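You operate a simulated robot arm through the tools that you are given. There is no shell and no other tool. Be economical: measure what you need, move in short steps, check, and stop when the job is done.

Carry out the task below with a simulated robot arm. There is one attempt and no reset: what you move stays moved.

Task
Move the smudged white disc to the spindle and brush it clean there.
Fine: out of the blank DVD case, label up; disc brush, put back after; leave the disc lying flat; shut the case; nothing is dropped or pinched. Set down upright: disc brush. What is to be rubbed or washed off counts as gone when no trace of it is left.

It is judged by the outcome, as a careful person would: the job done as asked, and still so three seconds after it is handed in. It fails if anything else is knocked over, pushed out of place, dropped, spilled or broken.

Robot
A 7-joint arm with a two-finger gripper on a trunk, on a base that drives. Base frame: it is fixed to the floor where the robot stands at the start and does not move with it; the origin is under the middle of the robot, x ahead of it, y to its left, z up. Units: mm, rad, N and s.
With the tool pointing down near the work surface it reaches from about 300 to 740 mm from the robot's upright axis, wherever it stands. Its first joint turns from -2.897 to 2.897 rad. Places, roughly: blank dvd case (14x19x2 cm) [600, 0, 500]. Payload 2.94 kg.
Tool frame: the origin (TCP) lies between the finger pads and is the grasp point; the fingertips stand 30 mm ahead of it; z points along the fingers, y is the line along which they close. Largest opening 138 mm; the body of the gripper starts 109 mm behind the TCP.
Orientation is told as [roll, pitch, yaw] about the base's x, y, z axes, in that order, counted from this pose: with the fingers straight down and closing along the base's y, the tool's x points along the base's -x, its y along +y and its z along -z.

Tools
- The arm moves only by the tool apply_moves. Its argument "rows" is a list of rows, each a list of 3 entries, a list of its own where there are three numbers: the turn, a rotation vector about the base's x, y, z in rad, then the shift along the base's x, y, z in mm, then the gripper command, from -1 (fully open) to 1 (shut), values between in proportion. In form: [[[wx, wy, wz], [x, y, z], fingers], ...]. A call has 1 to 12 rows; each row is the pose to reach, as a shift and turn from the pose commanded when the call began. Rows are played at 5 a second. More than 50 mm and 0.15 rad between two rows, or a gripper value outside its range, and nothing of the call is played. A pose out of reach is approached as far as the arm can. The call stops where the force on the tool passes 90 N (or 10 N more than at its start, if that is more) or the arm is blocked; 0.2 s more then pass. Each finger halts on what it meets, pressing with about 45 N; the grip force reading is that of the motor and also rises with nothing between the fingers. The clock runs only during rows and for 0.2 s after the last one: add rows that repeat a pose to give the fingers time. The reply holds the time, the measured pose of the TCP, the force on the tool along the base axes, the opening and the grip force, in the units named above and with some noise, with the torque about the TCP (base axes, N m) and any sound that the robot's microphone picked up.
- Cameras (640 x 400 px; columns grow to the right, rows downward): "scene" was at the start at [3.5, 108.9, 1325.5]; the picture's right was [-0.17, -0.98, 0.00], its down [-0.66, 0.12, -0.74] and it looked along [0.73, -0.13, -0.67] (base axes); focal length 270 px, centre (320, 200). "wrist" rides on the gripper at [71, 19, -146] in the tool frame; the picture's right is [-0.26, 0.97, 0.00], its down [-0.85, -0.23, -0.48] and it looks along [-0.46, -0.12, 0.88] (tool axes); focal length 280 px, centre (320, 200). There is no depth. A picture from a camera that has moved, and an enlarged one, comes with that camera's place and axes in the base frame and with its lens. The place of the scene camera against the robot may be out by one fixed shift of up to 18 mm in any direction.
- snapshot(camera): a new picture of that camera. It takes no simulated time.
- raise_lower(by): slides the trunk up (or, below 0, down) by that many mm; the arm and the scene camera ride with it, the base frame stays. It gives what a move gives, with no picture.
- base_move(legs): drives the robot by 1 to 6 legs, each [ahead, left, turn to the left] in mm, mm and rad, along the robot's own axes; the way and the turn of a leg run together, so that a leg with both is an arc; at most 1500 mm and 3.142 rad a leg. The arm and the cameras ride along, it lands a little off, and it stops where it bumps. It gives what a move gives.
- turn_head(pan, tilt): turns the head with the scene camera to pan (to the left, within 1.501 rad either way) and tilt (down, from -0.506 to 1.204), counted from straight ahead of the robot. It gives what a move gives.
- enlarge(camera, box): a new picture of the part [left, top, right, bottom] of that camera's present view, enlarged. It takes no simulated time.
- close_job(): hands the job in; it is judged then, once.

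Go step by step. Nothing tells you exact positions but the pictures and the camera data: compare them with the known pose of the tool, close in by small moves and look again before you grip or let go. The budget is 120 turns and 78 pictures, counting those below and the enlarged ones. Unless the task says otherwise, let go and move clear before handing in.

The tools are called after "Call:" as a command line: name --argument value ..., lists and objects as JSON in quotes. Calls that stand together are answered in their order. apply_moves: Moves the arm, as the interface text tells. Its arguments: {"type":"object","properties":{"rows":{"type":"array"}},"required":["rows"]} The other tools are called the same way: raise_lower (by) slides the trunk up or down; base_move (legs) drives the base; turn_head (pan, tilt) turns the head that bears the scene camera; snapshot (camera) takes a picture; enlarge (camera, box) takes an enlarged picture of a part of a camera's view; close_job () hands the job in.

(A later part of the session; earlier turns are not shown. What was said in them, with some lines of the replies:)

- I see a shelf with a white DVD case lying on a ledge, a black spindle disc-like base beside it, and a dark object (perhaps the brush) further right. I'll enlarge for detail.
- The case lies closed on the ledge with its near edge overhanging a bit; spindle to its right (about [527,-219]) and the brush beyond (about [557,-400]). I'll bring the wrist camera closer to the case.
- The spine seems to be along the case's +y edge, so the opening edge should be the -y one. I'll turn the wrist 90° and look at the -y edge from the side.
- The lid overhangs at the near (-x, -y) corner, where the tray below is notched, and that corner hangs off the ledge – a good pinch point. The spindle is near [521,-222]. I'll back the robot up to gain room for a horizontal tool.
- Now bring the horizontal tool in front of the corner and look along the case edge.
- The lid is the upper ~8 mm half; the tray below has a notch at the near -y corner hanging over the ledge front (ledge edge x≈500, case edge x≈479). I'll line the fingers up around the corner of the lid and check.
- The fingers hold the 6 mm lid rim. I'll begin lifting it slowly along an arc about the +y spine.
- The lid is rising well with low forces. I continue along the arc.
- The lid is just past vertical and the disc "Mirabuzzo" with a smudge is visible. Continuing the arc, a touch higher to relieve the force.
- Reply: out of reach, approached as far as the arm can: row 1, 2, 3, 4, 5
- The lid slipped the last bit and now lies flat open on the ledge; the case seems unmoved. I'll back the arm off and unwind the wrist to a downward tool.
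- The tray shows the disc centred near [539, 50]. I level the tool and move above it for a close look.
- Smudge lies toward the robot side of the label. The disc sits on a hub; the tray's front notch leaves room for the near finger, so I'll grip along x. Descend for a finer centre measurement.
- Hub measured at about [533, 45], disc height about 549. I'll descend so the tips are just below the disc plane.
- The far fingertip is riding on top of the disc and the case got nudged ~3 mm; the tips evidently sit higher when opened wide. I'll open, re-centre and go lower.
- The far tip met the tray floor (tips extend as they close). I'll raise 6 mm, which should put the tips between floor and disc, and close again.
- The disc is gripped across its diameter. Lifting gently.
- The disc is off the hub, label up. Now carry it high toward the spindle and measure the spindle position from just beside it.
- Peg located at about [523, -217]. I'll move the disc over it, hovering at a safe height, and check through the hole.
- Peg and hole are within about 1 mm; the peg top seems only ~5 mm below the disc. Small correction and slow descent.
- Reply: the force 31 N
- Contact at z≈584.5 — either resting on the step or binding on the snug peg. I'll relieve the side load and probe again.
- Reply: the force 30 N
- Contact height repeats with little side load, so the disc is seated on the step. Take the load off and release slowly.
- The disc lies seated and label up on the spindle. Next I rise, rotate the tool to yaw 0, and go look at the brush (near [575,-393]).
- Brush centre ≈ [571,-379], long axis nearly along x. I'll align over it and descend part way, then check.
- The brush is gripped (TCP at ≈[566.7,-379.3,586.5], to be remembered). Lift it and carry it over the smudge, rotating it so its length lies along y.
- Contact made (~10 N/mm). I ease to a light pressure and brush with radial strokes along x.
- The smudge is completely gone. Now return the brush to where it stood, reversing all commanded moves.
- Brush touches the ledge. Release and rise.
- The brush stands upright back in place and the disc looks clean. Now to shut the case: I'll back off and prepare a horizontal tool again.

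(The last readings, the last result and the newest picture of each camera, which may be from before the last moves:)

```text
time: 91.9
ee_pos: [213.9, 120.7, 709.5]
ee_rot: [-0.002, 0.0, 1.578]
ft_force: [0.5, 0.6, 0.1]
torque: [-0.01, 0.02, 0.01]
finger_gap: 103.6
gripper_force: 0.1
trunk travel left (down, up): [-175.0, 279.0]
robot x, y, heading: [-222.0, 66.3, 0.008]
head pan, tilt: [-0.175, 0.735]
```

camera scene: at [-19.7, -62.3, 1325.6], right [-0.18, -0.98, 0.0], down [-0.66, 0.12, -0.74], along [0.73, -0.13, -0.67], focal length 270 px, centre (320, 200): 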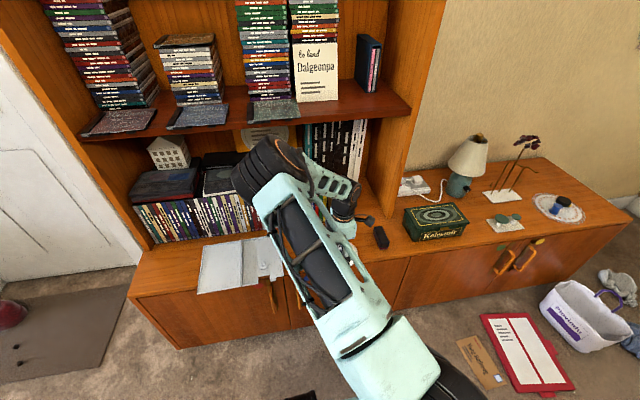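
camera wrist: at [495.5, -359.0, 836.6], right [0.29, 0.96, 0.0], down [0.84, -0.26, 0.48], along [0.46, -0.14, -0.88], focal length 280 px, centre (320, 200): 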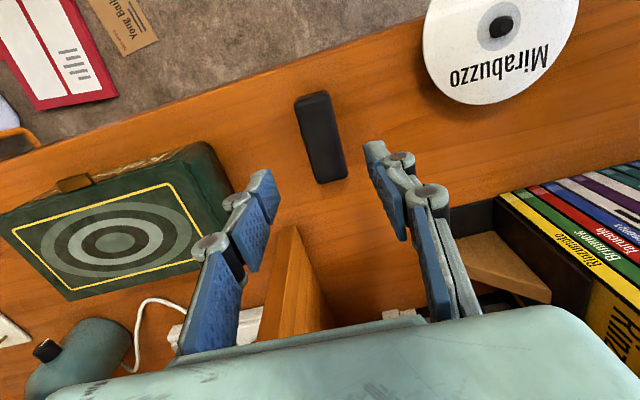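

Call:
apply_moves --rows '[[[0, -0.14, 0], [10, 8, 0], -0.3], [[0, -0.28, 0], [20, 16, 0], -0.3], [[0, -0.42, 0], [30, 24, 0], -0.3], [[0, -0.56, 0], [40, 32, 0], -0.2], [[0, -0.7, 0], [50, 40, 0], -0.1], [[0, -0.84, 0], [60, 48, 0], 0], [[0, -0.98, 0], [70, 56, 0], 0.1], [[0, -1.12, 0], [80, 64, 0], 0.2], [[0, -1.26, 0], [90, 72, 0], 0.3], [[0, -1.4, 0], [100, 80, 0], 0.3], [[0, -1.54, 0], [110, 88, 0], 0.3], [[0, -1.571, 0], [120, 96, 0], 0.3]]'

Call:
snapshot --camera "scene"

```text
time: 94.5
ee_pos: [334.5, 217.1, 708.8]
ee_rot: [-1.573, 0.007, 1.571]
ft_force: [0.2, -0.6, 0.0]
torque: [-0.02, 0.01, 0.0]
finger_gap: 48.2
gripper_force: 0.1
trunk travel left (down, up): [-175.0, 279.0]
robot x, y, heading: [-228.2, 67.8, 0.01]
head pan, tilt: [-0.175, 0.735]
```

```text
13 pictures are left
camera scene: at [-220.9, 175.3, 1325.5], right [-0.17, -0.99, 0.0], down [-0.66, 0.11, -0.74], along [0.73, -0.12, -0.67], focal length 270 px, centre (320, 200)
```

scene: 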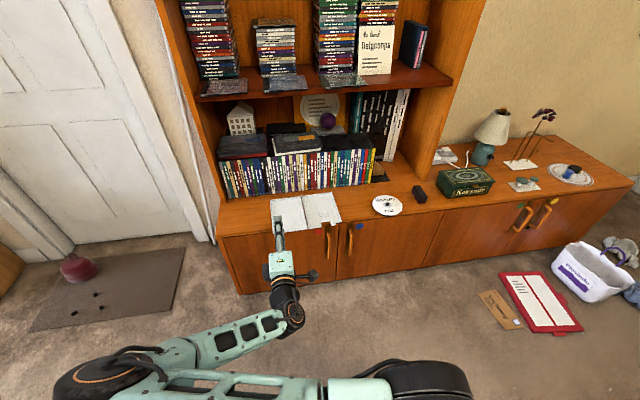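

Call:
apply_moves --rows '[[[0, 0, 0], [10, 5, -45], 0.3], [[0, 0, 0], [30, 10, -90], 0.3], [[0, 0, 0], [50, 14, -130], 0.3], [[0, 0, 0], [75, 18, -152], 0.3], [[0, 0, 0], [100, 21, -158], 0.3], [[0, 0, 0], [100, 21, -158], 0.3]]'

Call:
snapshot --camera "wrist"

```text
time: 95.9
ee_pos: [433.9, 237.6, 548.8]
ee_rot: [-1.569, 0.008, 1.571]
ft_force: [0.2, 0.4, 0.0]
torque: [0.04, 0.0, -0.03]
finger_gap: 48.1
gripper_force: 0.0
trunk travel left (down, up): [-175.0, 279.0]
robot x, y, heading: [-225.8, 68.4, 0.002]
head pan, tilt: [-0.175, 0.735]
```

```text
12 pictures are left
camera wrist: at [290.0, 166.2, 529.9], right [0.0, 0.25, -0.97], down [-0.48, 0.85, 0.22], along [0.88, 0.46, 0.12], focal length 280 px, centre (320, 200)
```

wrist: 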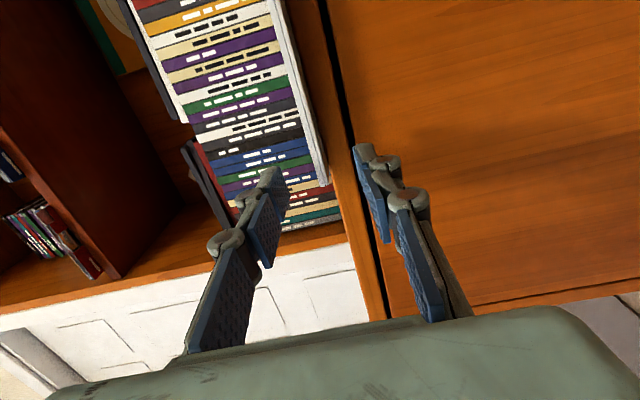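

Call:
apply_moves --rows '[[[0, 0, 0], [14, 3, 0], 0.3], [[0, 0, 0], [27, 3, 0], 0.3], [[0, 0, 0], [27, 3, 0], 0.65], [[0, 0, 0], [27, 3, 0], 0.65]]'

Call:
enlarge --camera "wrist" --box '[230, 110, 422, 230]'

```text
time: 96.9
ee_pos: [461.0, 240.6, 551.1]
ee_rot: [-1.571, 0.007, 1.573]
ft_force: [0.6, -0.1, 0.2]
torque: [0.01, -0.03, -0.01]
finger_gap: 23.9
gripper_force: 0.1
trunk travel left (down, up): [-175.0, 279.0]
robot x, y, heading: [-223.0, 64.7, 0.011]
head pan, tilt: [-0.175, 0.735]
```

```text
3.33 times, centred on (326, 170) of wrist
camera zoom: at [316.2, 169.5, 532.3], right [0.0, 0.26, -0.97], down [-0.48, 0.85, 0.22], along [0.88, 0.46, 0.12], focal length 935 px, centre (300, 300)
```

zoom: 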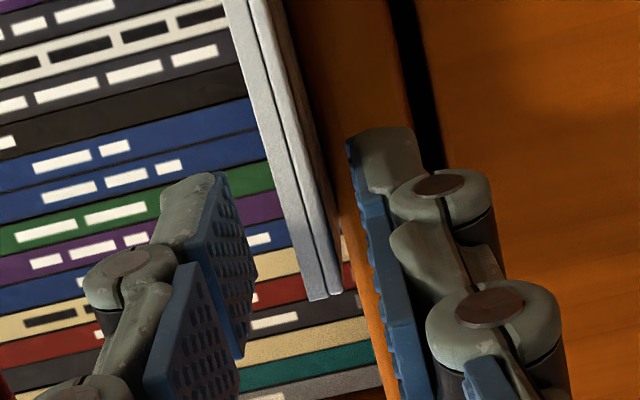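

The lid's free corner is at about y=257; I shift 7 mm toward it so the lower finger will later fit the tray notch, then grip.

Call:
apply_moves --rows '[[[0, 0, 0], [0, 7, -1], 0.65], [[0, 0, 0], [0, 7, -1], 0.8], [[0, 0, 0], [0, 7, -1], 0.9], [[0, 0, 0], [0, 7, -1], 1], [[0, 0, 0], [0, 7, -1], 1]]'

```text
time: 98.1
ee_pos: [461.3, 247.1, 549.2]
ee_rot: [-1.57, 0.008, 1.572]
ft_force: [-0.2, -1.0, -1.7]
torque: [0.11, 0.07, 0.02]
finger_gap: 6.0
gripper_force: 34.2
trunk travel left (down, up): [-175.0, 279.0]
robot x, y, heading: [-224.8, 63.0, 0.012]
head pan, tilt: [-0.175, 0.735]
```

Call:
apply_moves --rows '[[[0.07, 0, 0], [0, -0.3, 9.3], 1], [[0.14, 0, 0], [0, -1.2, 18.4], 1], [[0.28, 0, 0], [0, -4.9, 36.5], 1], [[0.28, 0, 0], [0, -4.9, 36.5], 1]]'

Call:
snapshot --camera "scene"

```text
time: 99.1
ee_pos: [461.1, 242.7, 586.8]
ee_rot: [-1.571, -0.275, 1.571]
ft_force: [-0.5, 0.3, -0.4]
torque: [0.03, 0.07, -0.02]
finger_gap: 6.0
gripper_force: 34.6
trunk travel left (down, up): [-175.0, 279.0]
robot x, y, heading: [-223.6, 70.2, 0.005]
head pan, tilt: [-0.175, 0.735]
```

```text
10 pictures are left
camera scene: at [-220.7, 175.3, 1325.4], right [-0.17, -0.99, 0.0], down [-0.66, 0.11, -0.74], along [0.73, -0.12, -0.67], focal length 270 px, centre (320, 200)
```

scene: 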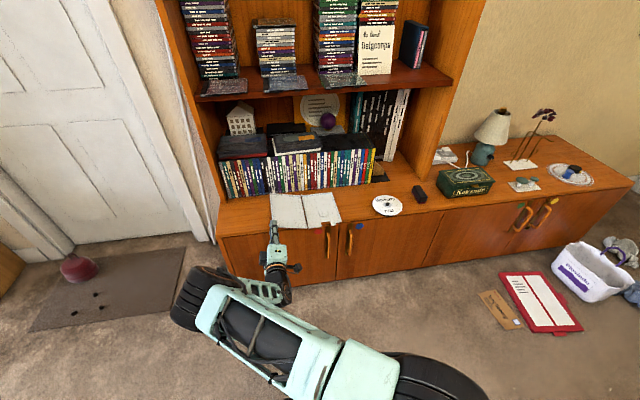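

Call:
apply_moves --rows '[[[0.14, 0, 0], [0, -6.2, 17.4], 1], [[0.28, 0, 0], [0, -14.7, 33.8], 1], [[0.42, 0, 0], [0, -25.5, 48.8], 1], [[0.56, 0, 0], [0, -38.2, 62.1], 1], [[0.56, 0, 0], [0, -38.2, 62.1], 1]]'

```text
time: 100.3
ee_pos: [460.0, 204.9, 649.5]
ee_rot: [-1.571, -0.834, 1.573]
ft_force: [-0.3, 0.7, -1.5]
torque: [0.07, 0.07, 0.01]
finger_gap: 5.9
gripper_force: 33.7
trunk travel left (down, up): [-175.0, 279.0]
robot x, y, heading: [-223.8, 67.6, 0.005]
head pan, tilt: [-0.175, 0.735]
```

Call:
apply_moves --rows '[[[0.14, 0, 0], [0, -14.5, 11.5], 1], [[0.28, 0, 0], [0, -30.5, 20.8], 1], [[0.42, 0, 0], [0, -47.6, 27.8], 1], [[0.56, 0, 0], [0, -65.5, 32.3], 1], [[0.7, 0, 0], [0, -83.8, 34.3], 1], [[0.7, 0, 0], [0, -83.8, 34.3], 1]]'

```text
time: 101.7
ee_pos: [461.2, 120.5, 685.4]
ee_rot: [-1.605, -1.534, 1.606]
ft_force: [-0.5, -0.6, -0.4]
torque: [0.02, 0.07, 0.0]
finger_gap: 6.2
gripper_force: 34.7
trunk travel left (down, up): [-175.0, 279.0]
robot x, y, heading: [-225.2, 66.4, 0.003]
head pan, tilt: [-0.175, 0.735]
```

Call:
apply_moves --rows '[[[0.14, 0, 0], [0, -18.5, -0.6], 1], [[0.28, 0, 0], [0, -36.7, -3.7], 1], [[0.42, 0, 0], [0, -54.3, -9.4], 1], [[0.56, 0, 0], [0, -70.9, -17.5], 1], [[0.56, 0, 0], [0, -70.9, -17.5], 1]]'

Call:
snapshot --camera "scene"

```text
time: 102.9
ee_pos: [461.7, 47.7, 667.3]
ee_rot: [1.579, -1.046, -1.579]
ft_force: [-2.2, -2.3, 7.9]
torque: [0.22, -0.04, 0.02]
finger_gap: 5.9
gripper_force: 34.0
trunk travel left (down, up): [-175.0, 279.0]
robot x, y, heading: [-223.3, 68.2, 0.005]
head pan, tilt: [-0.175, 0.735]
```

```text
9 pictures are left
camera scene: at [-221.9, 175.1, 1325.5], right [-0.17, -0.99, 0.0], down [-0.66, 0.11, -0.74], along [0.73, -0.12, -0.67], focal length 270 px, centre (320, 200)
```

scene: 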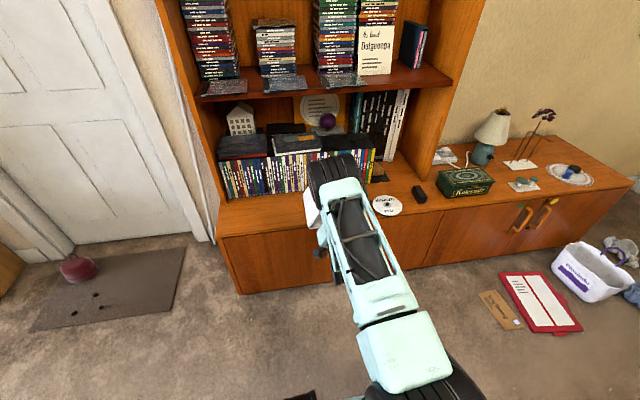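

Call:
apply_moves --rows '[[[0.02, 0, 0], [0, -3.2, 1.1], 1], [[0.14, 0, 0], [0, -18.6, -9.4], 1], [[0.28, 0, 0], [0, -32.4, -22], 1], [[0.28, 0, 0], [0, -32.4, -22], 1]]'

```text
time: 103.9
ee_pos: [459.9, 16.6, 644.1]
ee_rot: [1.574, -0.766, -1.574]
ft_force: [-0.5, 0.8, 4.3]
torque: [0.39, -0.04, 0.06]
finger_gap: 5.9
gripper_force: 34.8
trunk travel left (down, up): [-175.0, 279.0]
robot x, y, heading: [-225.1, 64.9, 0.007]
head pan, tilt: [-0.175, 0.735]
```

Call:
apply_moves --rows '[[[0.14, 0, 0], [0, -11.9, -13.4], 1], [[0.28, 0, 0], [0, -21.7, -29.3], 1], [[0.42, 0, 0], [0, -29.2, -46.4], 1], [[0.42, 0, 0], [0, -29.2, -46.4], 1]]'

Call:
snapshot --camera "wrist"

```text
time: 104.9
ee_pos: [460.2, -12.8, 598.2]
ee_rot: [1.571, -0.347, -1.572]
ft_force: [-0.1, -0.9, 3.2]
torque: [0.41, -0.05, 0.02]
finger_gap: 5.7
gripper_force: 34.0
trunk travel left (down, up): [-175.0, 279.0]
robot x, y, heading: [-226.9, 66.0, 0.006]
head pan, tilt: [-0.175, 0.735]
```

```text
8 pictures are left
camera wrist: at [315.1, 60.5, 591.2], right [0.0, 0.08, 1.0], down [-0.48, -0.88, 0.07], along [0.88, -0.48, 0.04], focal length 280 px, centre (320, 200)
```

wrist: 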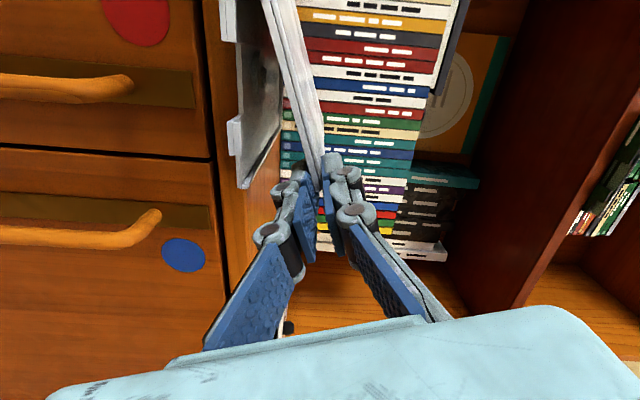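

Call:
apply_moves --rows '[[[0.07, 0, 0], [0, -2.7, -9], 1], [[0.14, 0, 0], [0, -5, -18], 1], [[0.21, 0, 0], [0, -6.5, -27], 1], [[0.26, 0, 0], [0, -7.2, -34], 1], [[0.26, 0, 0], [0, -7.2, -34], 1]]'

Call:
enlarge --camera "wrist" --box '[192, 60, 448, 220]'

```text
time: 106.1
ee_pos: [460.0, -19.5, 565.7]
ee_rot: [1.576, -0.086, -1.571]
ft_force: [-1.4, 2.0, 11.3]
torque: [0.27, -0.33, 0.08]
finger_gap: 6.1
gripper_force: 33.7
trunk travel left (down, up): [-175.0, 279.0]
robot x, y, heading: [-221.6, 65.6, 0.006]
head pan, tilt: [-0.175, 0.735]
```

```text
2.50 times, centred on (320, 140) of wrist
camera zoom: at [315.1, 53.2, 578.7], right [-0.01, -0.18, 0.98], down [-0.48, -0.87, -0.16], along [0.88, -0.47, -0.08], focal length 701 px, centre (320, 350)
```

zoom: 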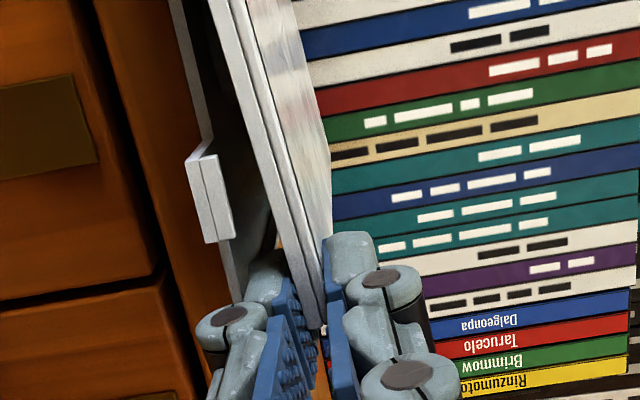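

The lid angle and height commands are slightly mismatched; I'll finish with roll and height matched to the closed position (z≈555).

Call:
apply_moves --rows '[[[0.03, 0, 0], [0, 0, 0], 1], [[0.05, 0, 0], [0, 0, -2.5], 1], [[0.07, 0, 0], [0, 0, -5], 1], [[0.08, 0, 0], [0, 0, -7], 1], [[0.08, 0, 0], [0, 0, -7], 1]]'

Call:
enlarge --camera "wrist" --box '[192, 60, 448, 220]'

```text
time: 107.3
ee_pos: [460.0, -20.2, 564.8]
ee_rot: [1.592, -0.01, -1.575]
ft_force: [-7.7, -4.1, 33.8]
torque: [-0.23, -1.1, -0.18]
finger_gap: 6.0
gripper_force: 34.2
trunk travel left (down, up): [-175.0, 279.0]
robot x, y, heading: [-225.2, 66.2, 0.004]
head pan, tilt: [-0.175, 0.735]
```

```text
2.50 times, centred on (320, 140) of wrist
camera zoom: at [315.6, 51.4, 580.5], right [-0.02, -0.25, 0.97], down [-0.48, -0.85, -0.23], along [0.88, -0.46, -0.1], focal length 701 px, centre (320, 350)
```

zoom: 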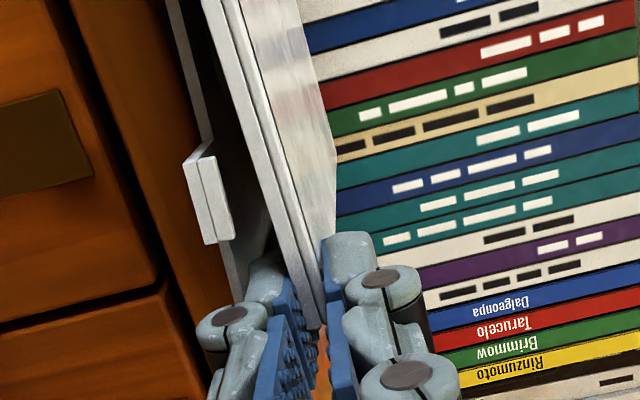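

The lower fingertip is sitting on the tray, so it reaches too deep into the notch. I'll unload, open slightly, back out 5 mm so the lid rests on just the fingertip, then lower the lid.

Call:
apply_moves --rows '[[[-0.04, 0, 0], [0, 0, 6], 1], [[-0.07, 0, 0], [0, 0, 11], 1], [[-0.07, 0, 0], [0, 0, 12], 0.9], [[-0.07, 0, 0], [0, 0, 12], 0.8], [[-0.07, 0, 0], [0, 0, 12], 0.8], [[-0.07, 0, 0], [-3, 0, 12], 0.8], [[-0.07, 0, 0], [-5, 0, 12], 0.8], [[-0.07, 0, 0], [-5, 0, 12], 0.8]]'

Call:
enlarge --camera "wrist" --box '[192, 60, 448, 220]'

```text
time: 109.1
ee_pos: [454.7, -18.9, 568.9]
ee_rot: [1.571, -0.079, -1.572]
ft_force: [0.4, 0.4, 2.3]
torque: [0.01, 0.01, 0.03]
finger_gap: 13.6
gripper_force: 0.2
trunk travel left (down, up): [-175.0, 279.0]
robot x, y, heading: [-224.9, 66.8, 0.001]
head pan, tilt: [-0.175, 0.735]
```

```text
2.50 times, centred on (320, 140) of wrist
camera zoom: at [309.8, 53.7, 581.7], right [0.0, -0.19, 0.98], down [-0.48, -0.86, -0.16], along [0.88, -0.47, -0.09], focal length 701 px, centre (320, 350)
```

zoom: 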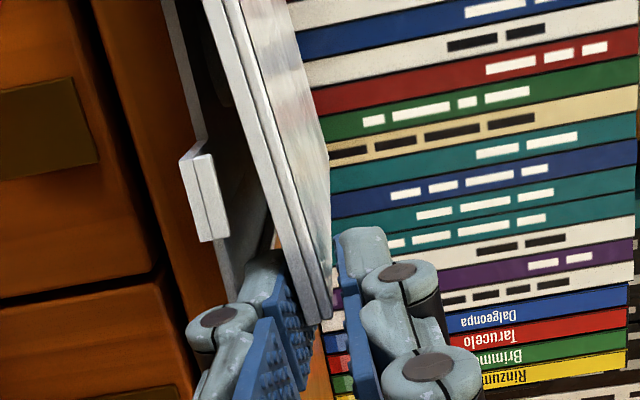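

Call:
apply_moves --rows '[[[0.02, 0, 0], [0, 0, -3], 0.8], [[0.04, 0, 0], [0, 0, -6], 0.8], [[0.06, 0, 0], [0, 0, -8], 0.8], [[0.06, 0, 0], [0, 0, -8], 0.8]]'

```text
time: 110.1
ee_pos: [453.9, -18.4, 561.3]
ee_rot: [1.574, -0.018, -1.573]
ft_force: [0.9, -2.8, 5.8]
torque: [-0.01, 0.24, 0.1]
finger_gap: 14.9
gripper_force: 0.0
trunk travel left (down, up): [-175.0, 279.0]
robot x, y, heading: [-220.9, 69.3, 0.003]
head pan, tilt: [-0.175, 0.735]
```

Call:
snapshot --camera "wrist"

```text
4 pictures are left
camera wrist: at [310.0, 53.0, 579.2], right [0.0, -0.24, 0.97], down [-0.48, -0.85, -0.22], along [0.88, -0.46, -0.11], focal length 280 px, centre (320, 200)
```

wrist: 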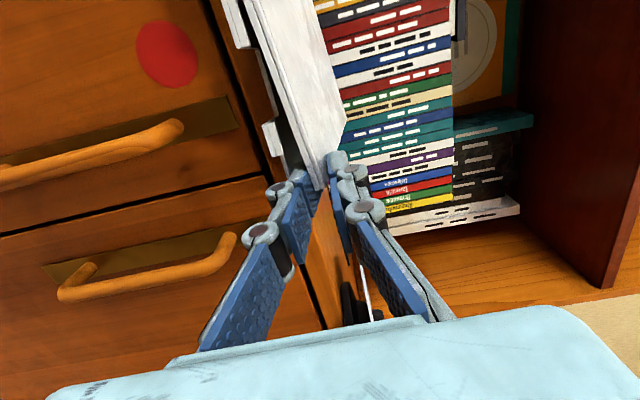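

Call:
apply_moves --rows '[[[0, 0, 0], [-2, 0, 0], 0.75], [[0, 0, 0], [-2, 0, 0], 0.7], [[0, 0, 0], [-2, 0, 0], 0.7]]'

```text
time: 110.9
ee_pos: [453.8, -17.5, 560.9]
ee_rot: [1.569, -0.017, -1.569]
ft_force: [-0.2, -0.3, 1.7]
torque: [0.01, -0.03, 0.03]
finger_gap: 22.2
gripper_force: 0.1
trunk travel left (down, up): [-175.0, 279.0]
robot x, y, heading: [-223.8, 68.7, 0.006]
head pan, tilt: [-0.175, 0.735]
```

Call:
apply_moves --rows '[[[0, 0, 0], [0, 0, -1.5], 0.7], [[0, 0, 0], [0, 0, -3], 0.7], [[0, 0, 0], [0, 0, -4], 0.7], [[0, 0, 0], [0, 0, -4], 0.7]]'

```text
time: 111.9
ee_pos: [453.4, -18.5, 557.7]
ee_rot: [1.574, -0.02, -1.573]
ft_force: [-2.3, -0.8, 5.8]
torque: [-0.02, -0.19, -0.03]
finger_gap: 24.0
gripper_force: 4.6
trunk travel left (down, up): [-175.0, 279.0]
robot x, y, heading: [-223.4, 63.6, 0.004]
head pan, tilt: [-0.175, 0.735]
```

Call:
apply_moves --rows '[[[0, 0, 0], [0, 0, 2], 0.7], [[0, 0, 0], [-5, 0, 2], 0.7], [[0, 0, 0], [-12, 0, 2], 0.7], [[0, 0, 0], [-25, 0, 2], 0.7], [[0, 0, 0], [-45, 0, 2], 0.7], [[0, 0, 0], [-45, 0, 2], 0.7]]'

Call:
snapshot --camera "wrist"

```text
time: 113.3
ee_pos: [407.1, -19.4, 559.4]
ee_rot: [1.572, -0.019, -1.572]
ft_force: [-0.4, -0.5, -0.1]
torque: [0.0, -0.02, 0.0]
finger_gap: 20.2
gripper_force: 0.1
trunk travel left (down, up): [-175.0, 279.0]
robot x, y, heading: [-226.1, 65.4, 0.002]
head pan, tilt: [-0.175, 0.735]
```

```text
3 pictures are left
camera wrist: at [262.0, 52.7, 576.7], right [0.0, -0.24, 0.97], down [-0.48, -0.85, -0.21], along [0.88, -0.46, -0.12], focal length 280 px, centre (320, 200)
```

wrist: 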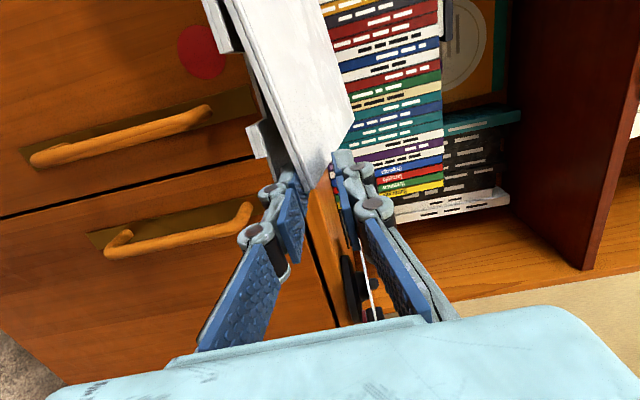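

Fingers are out and the lid is down. To make sure it's fully shut I'll press lightly on its top near the free edge with closed fingers.

Call:
apply_moves --rows '[[[0, 0, 0], [0, 0, 20], 1], [[0, 0, 0], [0, 10, 40], 1], [[0, 0, 0], [35, 10, 40], 1], [[0, 0, 0], [73, 10, 40], 1], [[0, 0, 0], [73, 10, 28], 1], [[0, 0, 0], [73, 10, 20], 1], [[0, 0, 0], [73, 10, 16], 1], [[0, 0, 0], [73, 10, 16], 1]]'

Call:
apply_moves --rows '[[[0, 0, 0], [0, 0, -1.5], 1], [[0, 0, 0], [0, 0, -3], 1], [[0, 0, 0], [0, 0, -3], 1]]'

```text
time: 115.1
ee_pos: [482.8, -7.6, 575.7]
ee_rot: [1.569, -0.02, -1.57]
ft_force: [0.4, 0.0, -1.1]
torque: [-0.04, -0.03, 0.0]
finger_gap: 5.8
gripper_force: 34.1
trunk travel left (down, up): [-175.0, 279.0]
robot x, y, heading: [-224.9, 63.3, 0.004]
head pan, tilt: [-0.175, 0.735]
```

```text
time: 115.9
ee_pos: [481.6, -7.5, 571.3]
ee_rot: [1.571, -0.019, -1.574]
ft_force: [-0.7, -0.3, -0.8]
torque: [-0.03, 0.09, 0.0]
finger_gap: 6.1
gripper_force: 34.2
trunk travel left (down, up): [-175.0, 279.0]
robot x, y, heading: [-223.9, 67.7, 0.005]
head pan, tilt: [-0.175, 0.735]
```

Something 6 mm thick is between the fingers — I may have caught and dragged the lid. I need to look before doing anything else.

Call:
enlarge --camera "scene" --box '[225, 160, 417, 280]'

```text
3.33 times, centred on (321, 220) of scene
camera zoom: at [-220.7, 175.3, 1325.5], right [-0.17, -0.99, 0.0], down [-0.66, 0.11, -0.74], along [0.73, -0.12, -0.67], focal length 901 px, centre (317, 133)
```

zoom: 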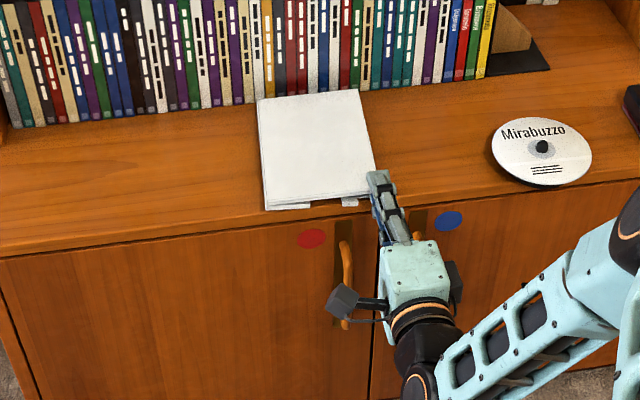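

The fingers did catch the lid: the case followed and now sits ~16 mm further in and ~10 mm to +y, near the books but nothing else disturbed. Still holding the lid corner, I'll gently pull the case back by the same amount.

Call:
apply_moves --rows '[[[0, 0, 0], [-3, -2, 0], 1], [[0, 0, 0], [-6, -4, 0], 1], [[0, 0, 0], [-9, -6, 0], 1], [[0, 0, 0], [-12, -8, 0], 1], [[0, 0, 0], [-16, -10, 0], 1], [[0, 0, 0], [-16, -10, 0], 1]]'

```text
time: 117.3
ee_pos: [465.8, -19.5, 569.9]
ee_rot: [1.572, -0.018, -1.573]
ft_force: [-0.3, -0.4, 0.4]
torque: [-0.09, -0.03, -0.03]
finger_gap: 6.3
gripper_force: 34.2
trunk travel left (down, up): [-175.0, 279.0]
robot x, y, heading: [-222.9, 71.8, 0.008]
head pan, tilt: [-0.175, 0.735]
```

Call:
enlarge --camera "wrist" --box '[192, 60, 448, 220]'

```text
2.50 times, centred on (320, 140) of wrist
camera zoom: at [319.8, 52.6, 588.6], right [0.0, -0.24, 0.97], down [-0.48, -0.85, -0.21], along [0.88, -0.46, -0.12], focal length 701 px, centre (320, 350)
```

zoom: 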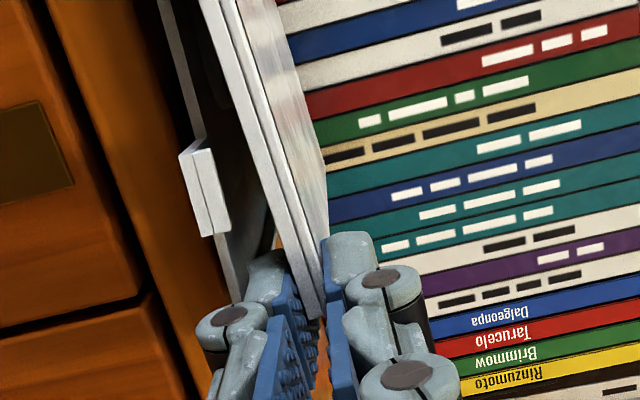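

The case is back near its original spot, and the lid is held about 15 mm above shut. I'll open slightly so it just rests on the lower fingertip, then withdraw straight out quickly without going lower.

Call:
apply_moves --rows '[[[0, 0, 0], [0, 0, -1.5], 1], [[0, 0, 0], [0, 0, -1.5], 0.9], [[0, 0, 0], [0, 0, -1.5], 0.84], [[0, 0, 0], [0, 0, -1.5], 0.84], [[0, 0, 0], [-4, 0, -1.5], 0.84], [[0, 0, 0], [-4, 0, -1.5], 0.84]]'

```text
time: 118.7
ee_pos: [461.7, -18.4, 570.1]
ee_rot: [1.57, -0.02, -1.572]
ft_force: [0.0, -0.1, 0.6]
torque: [-0.01, -0.01, -0.01]
finger_gap: 10.7
gripper_force: 0.0
trunk travel left (down, up): [-175.0, 279.0]
robot x, y, heading: [-224.8, 65.3, 0.002]
head pan, tilt: [-0.175, 0.735]
```

Call:
apply_moves --rows '[[[0, 0, 0], [-45, 0, 0], 0.84], [[0, 0, 0], [-90, 0, 0], 0.84], [[0, 0, 0], [-90, 0, 0], 0.84], [[0, 0, 0], [-90, 0, 0], 1], [[0, 0, 0], [-90, 0, 0], 1]]'

```text
time: 119.9
ee_pos: [371.9, -19.6, 569.3]
ee_rot: [1.57, -0.02, -1.574]
ft_force: [-0.5, -0.4, 0.1]
torque: [-0.02, 0.03, 0.05]
finger_gap: 0.0
gripper_force: 28.1
trunk travel left (down, up): [-175.0, 279.0]
robot x, y, heading: [-224.1, 64.2, 0.003]
head pan, tilt: [-0.175, 0.735]
```

Fingers came out clean (gap 0). Now rise, go over the lid and press it lightly from above.

Call:
apply_moves --rows '[[[0, 0, 0], [0, 5, 25], 1], [[0, 0, 0], [0, 12, 50], 1], [[0, 0, 0], [40, 20, 50], 1], [[0, 0, 0], [80, 20, 50], 1], [[0, 0, 0], [110, 20, 50], 1], [[0, 0, 0], [110, 20, 35], 1], [[0, 0, 0], [110, 20, 22], 1], [[0, 0, 0], [110, 20, 22], 1]]'

Call:
apply_moves --rows '[[[0, 0, 0], [0, 0, -3], 1], [[0, 0, 0], [0, 0, -6], 1], [[0, 0, 0], [0, 0, -9], 1], [[0, 0, 0], [0, 0, -9], 1]]'

```text
time: 121.7
ee_pos: [481.1, 1.8, 591.6]
ee_rot: [1.57, -0.02, -1.571]
ft_force: [0.4, -0.3, 0.0]
torque: [0.01, 0.0, 0.02]
finger_gap: 0.0
gripper_force: 28.3
trunk travel left (down, up): [-175.0, 279.0]
robot x, y, heading: [-225.9, 64.6, 0.004]
head pan, tilt: [-0.175, 0.735]
```

```text
time: 122.7
ee_pos: [481.4, 2.3, 581.3]
ee_rot: [1.57, -0.019, -1.571]
ft_force: [0.2, 0.3, -0.7]
torque: [0.0, -0.02, 0.03]
finger_gap: 0.0
gripper_force: 28.6
trunk travel left (down, up): [-175.0, 279.0]
robot x, y, heading: [-228.5, 68.9, 0.004]
head pan, tilt: [-0.175, 0.735]
```

Call:
apply_moves --rows '[[[0, 0, 0], [0, 0, -3], 1], [[0, 0, 0], [0, 0, -5], 1], [[0, 0, 0], [0, 0, -7], 1], [[0, 0, 0], [0, 0, -7], 1]]'

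Call:
apply_moves --rows '[[[0, 0, 0], [0, 0, -1.5], 1], [[0, 0, 0], [0, 0, -3], 1], [[0, 0, 0], [0, 0, -3], 1]]'

```text
time: 123.7
ee_pos: [480.9, -0.0, 576.2]
ee_rot: [1.573, -0.019, -1.572]
ft_force: [-1.1, -1.0, 1.3]
torque: [0.0, 0.08, 0.04]
finger_gap: 0.2
gripper_force: 28.4
trunk travel left (down, up): [-175.0, 279.0]
robot x, y, heading: [-222.1, 66.4, 0.006]
head pan, tilt: [-0.175, 0.735]
```

```text
time: 124.5
ee_pos: [481.2, 0.7, 572.3]
ee_rot: [1.57, -0.019, -1.57]
ft_force: [-0.2, 1.0, 2.5]
torque: [0.04, 0.05, 0.0]
finger_gap: 0.0
gripper_force: 28.1
trunk travel left (down, up): [-175.0, 279.0]
robot x, y, heading: [-223.7, 68.2, 0.005]
head pan, tilt: [-0.175, 0.735]
```

Call:
apply_moves --rows '[[[0, 0, 0], [0, 0, -1], 1], [[0, 0, 0], [0, 0, -2], 1], [[0, 0, 0], [0, 0, -2], 1]]'

Call:
apply_moves --rows '[[[0, 0, 0], [0, 0, -1], 1], [[0, 0, 0], [0, 0, -2], 1], [[0, 0, 0], [0, 0, -2], 1]]'

```text
time: 125.3
ee_pos: [481.1, 0.1, 572.8]
ee_rot: [1.572, -0.02, -1.572]
ft_force: [-0.8, 0.7, 3.9]
torque: [0.03, 0.01, 0.03]
finger_gap: 0.0
gripper_force: 28.4
trunk travel left (down, up): [-175.0, 279.0]
robot x, y, heading: [-224.4, 68.1, 0.002]
head pan, tilt: [-0.175, 0.735]
```

```text
time: 126.1
ee_pos: [481.5, 0.5, 570.8]
ee_rot: [1.574, -0.019, -1.573]
ft_force: [-5.5, 0.3, 11.8]
torque: [0.01, 0.0, -0.02]
finger_gap: 0.3
gripper_force: 27.8
trunk travel left (down, up): [-175.0, 279.0]
robot x, y, heading: [-226.4, 65.5, 0.009]
head pan, tilt: [-0.175, 0.735]
```

Firm contact at the shut height. Lift straight up, back away, and use the last picture.

Call:
apply_moves --rows '[[[0, 0, 0], [0, 0, 5], 1], [[0, 0, 0], [0, 0, 30], 1], [[0, 0, 0], [-10, 0, 70], 1], [[0, 0, 0], [-55, -15, 100], 1], [[0, 0, 0], [-100, -30, 130], 1], [[0, 0, 0], [-145, -60, 150], 1], [[0, 0, 0], [-170, -100, 160], 1], [[0, 0, 0], [-170, -145, 160], 1], [[0, 0, 0], [-170, -180, 160], 1]]'

Call:
base_move --legs '[[-80, 0, 0]]'

Call:
enlarge --camera "scene" --box '[250, 140, 442, 260]'

```text
refused: row 4 steps farther than a row can; nothing moved
```

```text
time: 127.2
ee_pos: [401.1, 0.6, 567.6]
ee_rot: [1.569, -0.018, -1.572]
ft_force: [0.4, 0.1, 0.4]
torque: [-0.03, 0.01, -0.01]
finger_gap: 0.1
gripper_force: 28.2
trunk travel left (down, up): [-175.0, 279.0]
robot x, y, heading: [-301.5, 64.4, 0.006]
head pan, tilt: [-0.175, 0.735]
```

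```text
3.33 times, centred on (346, 200) of scene
camera zoom: at [-301.2, 174.9, 1325.4], right [-0.17, -0.99, 0.0], down [-0.66, 0.11, -0.74], along [0.73, -0.12, -0.67], focal length 901 px, centre (233, 200)
```

zoom: 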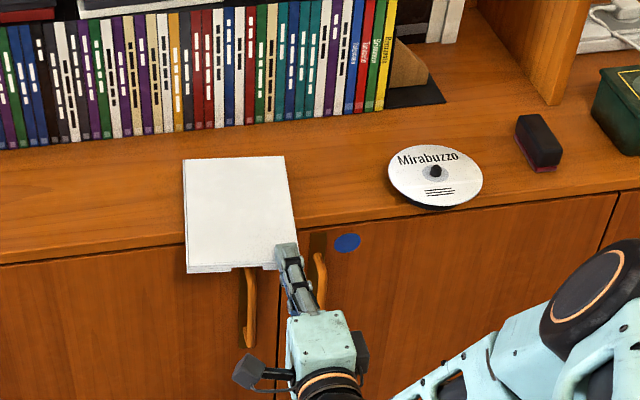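

My lift was refused, and the base move slid the case ~50 mm toward me; it is shut but now overhangs too far. No pictures remain, so I'll carefully push it back: lift, back off, and turn the fingers level.

Call:
apply_moves --rows '[[[0, 0, 0], [0, 0, 10], 1], [[0, 0, 0], [0, 0, 40], 1], [[0, 0, 0], [-30, 10, 50], 1], [[0, 0, 0], [-65, 25, 50], 1], [[0, 0, 0], [-70, 43, 50], 1], [[0, 0, 0], [-70, 43, 50], 1]]'

Call:
apply_moves --rows '[[[-0.14, 0, 0], [0, 0, 0], 1], [[-0.28, 0, 0], [0, 0, 0], 1], [[-0.42, 0, 0], [0, 0, 0], 0.8], [[-0.56, 0, 0], [0, 0, 0], 0.6], [[-0.7, 0, 0], [0, 0, 0], 0.4], [[-0.84, 0, 0], [0, 0, 0], 0.2], [[-0.98, 0, 0], [0, 0, 0], 0.13], [[-1.12, 0, 0], [0, 0, 0], 0.13], [[-1.26, 0, 0], [0, 0, 0], 0.13], [[-1.4, 0, 0], [0, 0, 0], 0.13], [[-1.54, 0, 0], [0, 0, 0], 0.13], [[-1.57, 0, 0], [0, 0, 0], 0.13]]'

```text
time: 128.6
ee_pos: [332.2, 43.8, 616.8]
ee_rot: [1.57, -0.019, -1.572]
ft_force: [0.5, -0.3, -1.2]
torque: [-0.04, 0.01, 0.0]
finger_gap: 0.0
gripper_force: 28.3
trunk travel left (down, up): [-175.0, 279.0]
robot x, y, heading: [-303.8, 65.7, 0.009]
head pan, tilt: [-0.175, 0.735]
```

```text
time: 131.2
ee_pos: [329.7, 43.8, 618.1]
ee_rot: [-1.651, -1.55, 1.651]
ft_force: [0.7, -0.9, 0.4]
torque: [-0.01, 0.0, -0.01]
finger_gap: 59.8
gripper_force: 0.1
trunk travel left (down, up): [-175.0, 279.0]
robot x, y, heading: [-307.8, 65.8, 0.007]
head pan, tilt: [-0.175, 0.735]
```

Call:
apply_moves --rows '[[[0, 0, 0], [0, 0, -35], 0.13], [[0, 0, 0], [0, 0, -68], 0.13], [[0, 0, 0], [35, 0, -68], 0.13], [[0, 0, 0], [60, 0, -68], 0.13], [[0, 0, 0], [60, 0, -68], 0.13]]'

Call:
apply_moves --rows '[[[0, 0, 0], [4, 0, 0], 0.13], [[0, 0, 0], [8, 0, 0], 0.13], [[0, 0, 0], [12, 0, 0], 0.13], [[0, 0, 0], [16, 0, 0], 0.13]]'

```text
time: 132.4
ee_pos: [391.9, 44.9, 551.1]
ee_rot: [-1.651, -1.552, 1.65]
ft_force: [0.2, -1.0, -0.2]
torque: [0.04, -0.01, -0.01]
finger_gap: 60.0
gripper_force: 0.1
trunk travel left (down, up): [-175.0, 279.0]
robot x, y, heading: [-303.8, 66.8, 0.006]
head pan, tilt: [-0.175, 0.735]
```

```text
time: 133.4
ee_pos: [407.9, 43.7, 551.1]
ee_rot: [-1.683, -1.554, 1.683]
ft_force: [0.8, 0.3, -0.2]
torque: [0.0, -0.01, -0.03]
finger_gap: 60.2
gripper_force: 0.0
trunk travel left (down, up): [-175.0, 279.0]
robot x, y, heading: [-303.9, 65.0, 0.005]
head pan, tilt: [-0.175, 0.735]
```

Call:
apply_moves --rows '[[[0, 0, 0], [4, 0, 0], 0.13], [[0, 0, 0], [8, 0, 0], 0.13]]'

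Call:
apply_moves --rows '[[[0, 0, 0], [4, 0, 0], 0.13], [[0, 0, 0], [8, 0, 0], 0.13]]'

```text
time: 134.0
ee_pos: [415.8, 43.3, 550.3]
ee_rot: [-1.69, -1.553, 1.691]
ft_force: [0.2, 0.5, 1.3]
torque: [-0.03, 0.02, 0.0]
finger_gap: 60.4
gripper_force: 0.0
trunk travel left (down, up): [-175.0, 279.0]
robot x, y, heading: [-303.0, 64.4, 0.005]
head pan, tilt: [-0.175, 0.735]
```

```text
time: 134.6
ee_pos: [422.0, 43.1, 550.4]
ee_rot: [-1.643, -1.553, 1.643]
ft_force: [-0.4, 0.4, 1.4]
torque: [0.01, -0.01, -0.01]
finger_gap: 60.1
gripper_force: 0.0
trunk travel left (down, up): [-175.0, 279.0]
robot x, y, heading: [-303.1, 67.4, 0.008]
head pan, tilt: [-0.175, 0.735]
```

Call:
apply_moves --rows '[[[0, 0, 0], [4, 0, 0], 0.13], [[0, 0, 0], [8, 0, 0], 0.13], [[0, 0, 0], [12, 0, 0], 0.13], [[0, 0, 0], [16, 0, 0], 0.13], [[0, 0, 0], [20, 0, 0], 0.13]]'

Call:
apply_moves --rows '[[[0, 0, 0], [4, 0, 0], 0.13], [[0, 0, 0], [8, 0, 0], 0.13], [[0, 0, 0], [11, 0, 0], 0.13]]'

```text
time: 135.8
ee_pos: [442.6, 43.6, 550.8]
ee_rot: [-1.646, -1.553, 1.646]
ft_force: [0.1, -0.4, 0.7]
torque: [0.01, 0.0, 0.0]
finger_gap: 60.2
gripper_force: 0.0
trunk travel left (down, up): [-175.0, 279.0]
robot x, y, heading: [-304.7, 64.8, 0.003]
head pan, tilt: [-0.175, 0.735]
```

```text
time: 136.6
ee_pos: [453.5, 44.2, 550.4]
ee_rot: [-1.63, -1.554, 1.631]
ft_force: [-1.0, -0.4, 0.8]
torque: [-0.01, 0.0, 0.0]
finger_gap: 60.2
gripper_force: 0.1
trunk travel left (down, up): [-175.0, 279.0]
robot x, y, heading: [-302.8, 66.1, 0.004]
head pan, tilt: [-0.175, 0.735]
```

The case's near edge is now at or beyond x≈480, as it began. Back straight off and clear.

Call:
apply_moves --rows '[[[0, 0, 0], [-20, 0, 0], 0.13], [[0, 0, 0], [-60, 0, 0], 0.13], [[0, 0, 0], [-105, 0, 0], 0.13], [[0, 0, 0], [-120, 0, 40], 0.13], [[0, 0, 0], [-120, 0, 80], 0.13], [[0, 0, 0], [-120, 0, 80], 0.13]]'

```text
time: 138.0
ee_pos: [334.8, 40.9, 632.6]
ee_rot: [-1.676, -1.554, 1.676]
ft_force: [0.0, 0.5, 0.3]
torque: [-0.01, -0.03, 0.01]
finger_gap: 60.0
gripper_force: 0.0
trunk travel left (down, up): [-175.0, 279.0]
robot x, y, heading: [-303.0, 67.4, 0.007]
head pan, tilt: [-0.175, 0.735]
```

Call:
close_job

```text
The job is handed in.
```

The disc is on the spindle, label up, and a close picture after brushing showed no trace of the smudge. The brush is back upright where it stood, and the case was shut when I last saw it.

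- **Case moved:** I knocked the case about while shutting it. At one point it went up to about 16 mm further in, close to the books. Later it slid roughly 50 mm toward me.
- **Not checked:** I pushed the case back to about its starting position after my pictures had run out, so I did not see where it ended up.
- **Lid fell open:** When I first opened it, the lid slipped from the fingers for the last part of the swing and fell flat on the ledge. I saw no damage.
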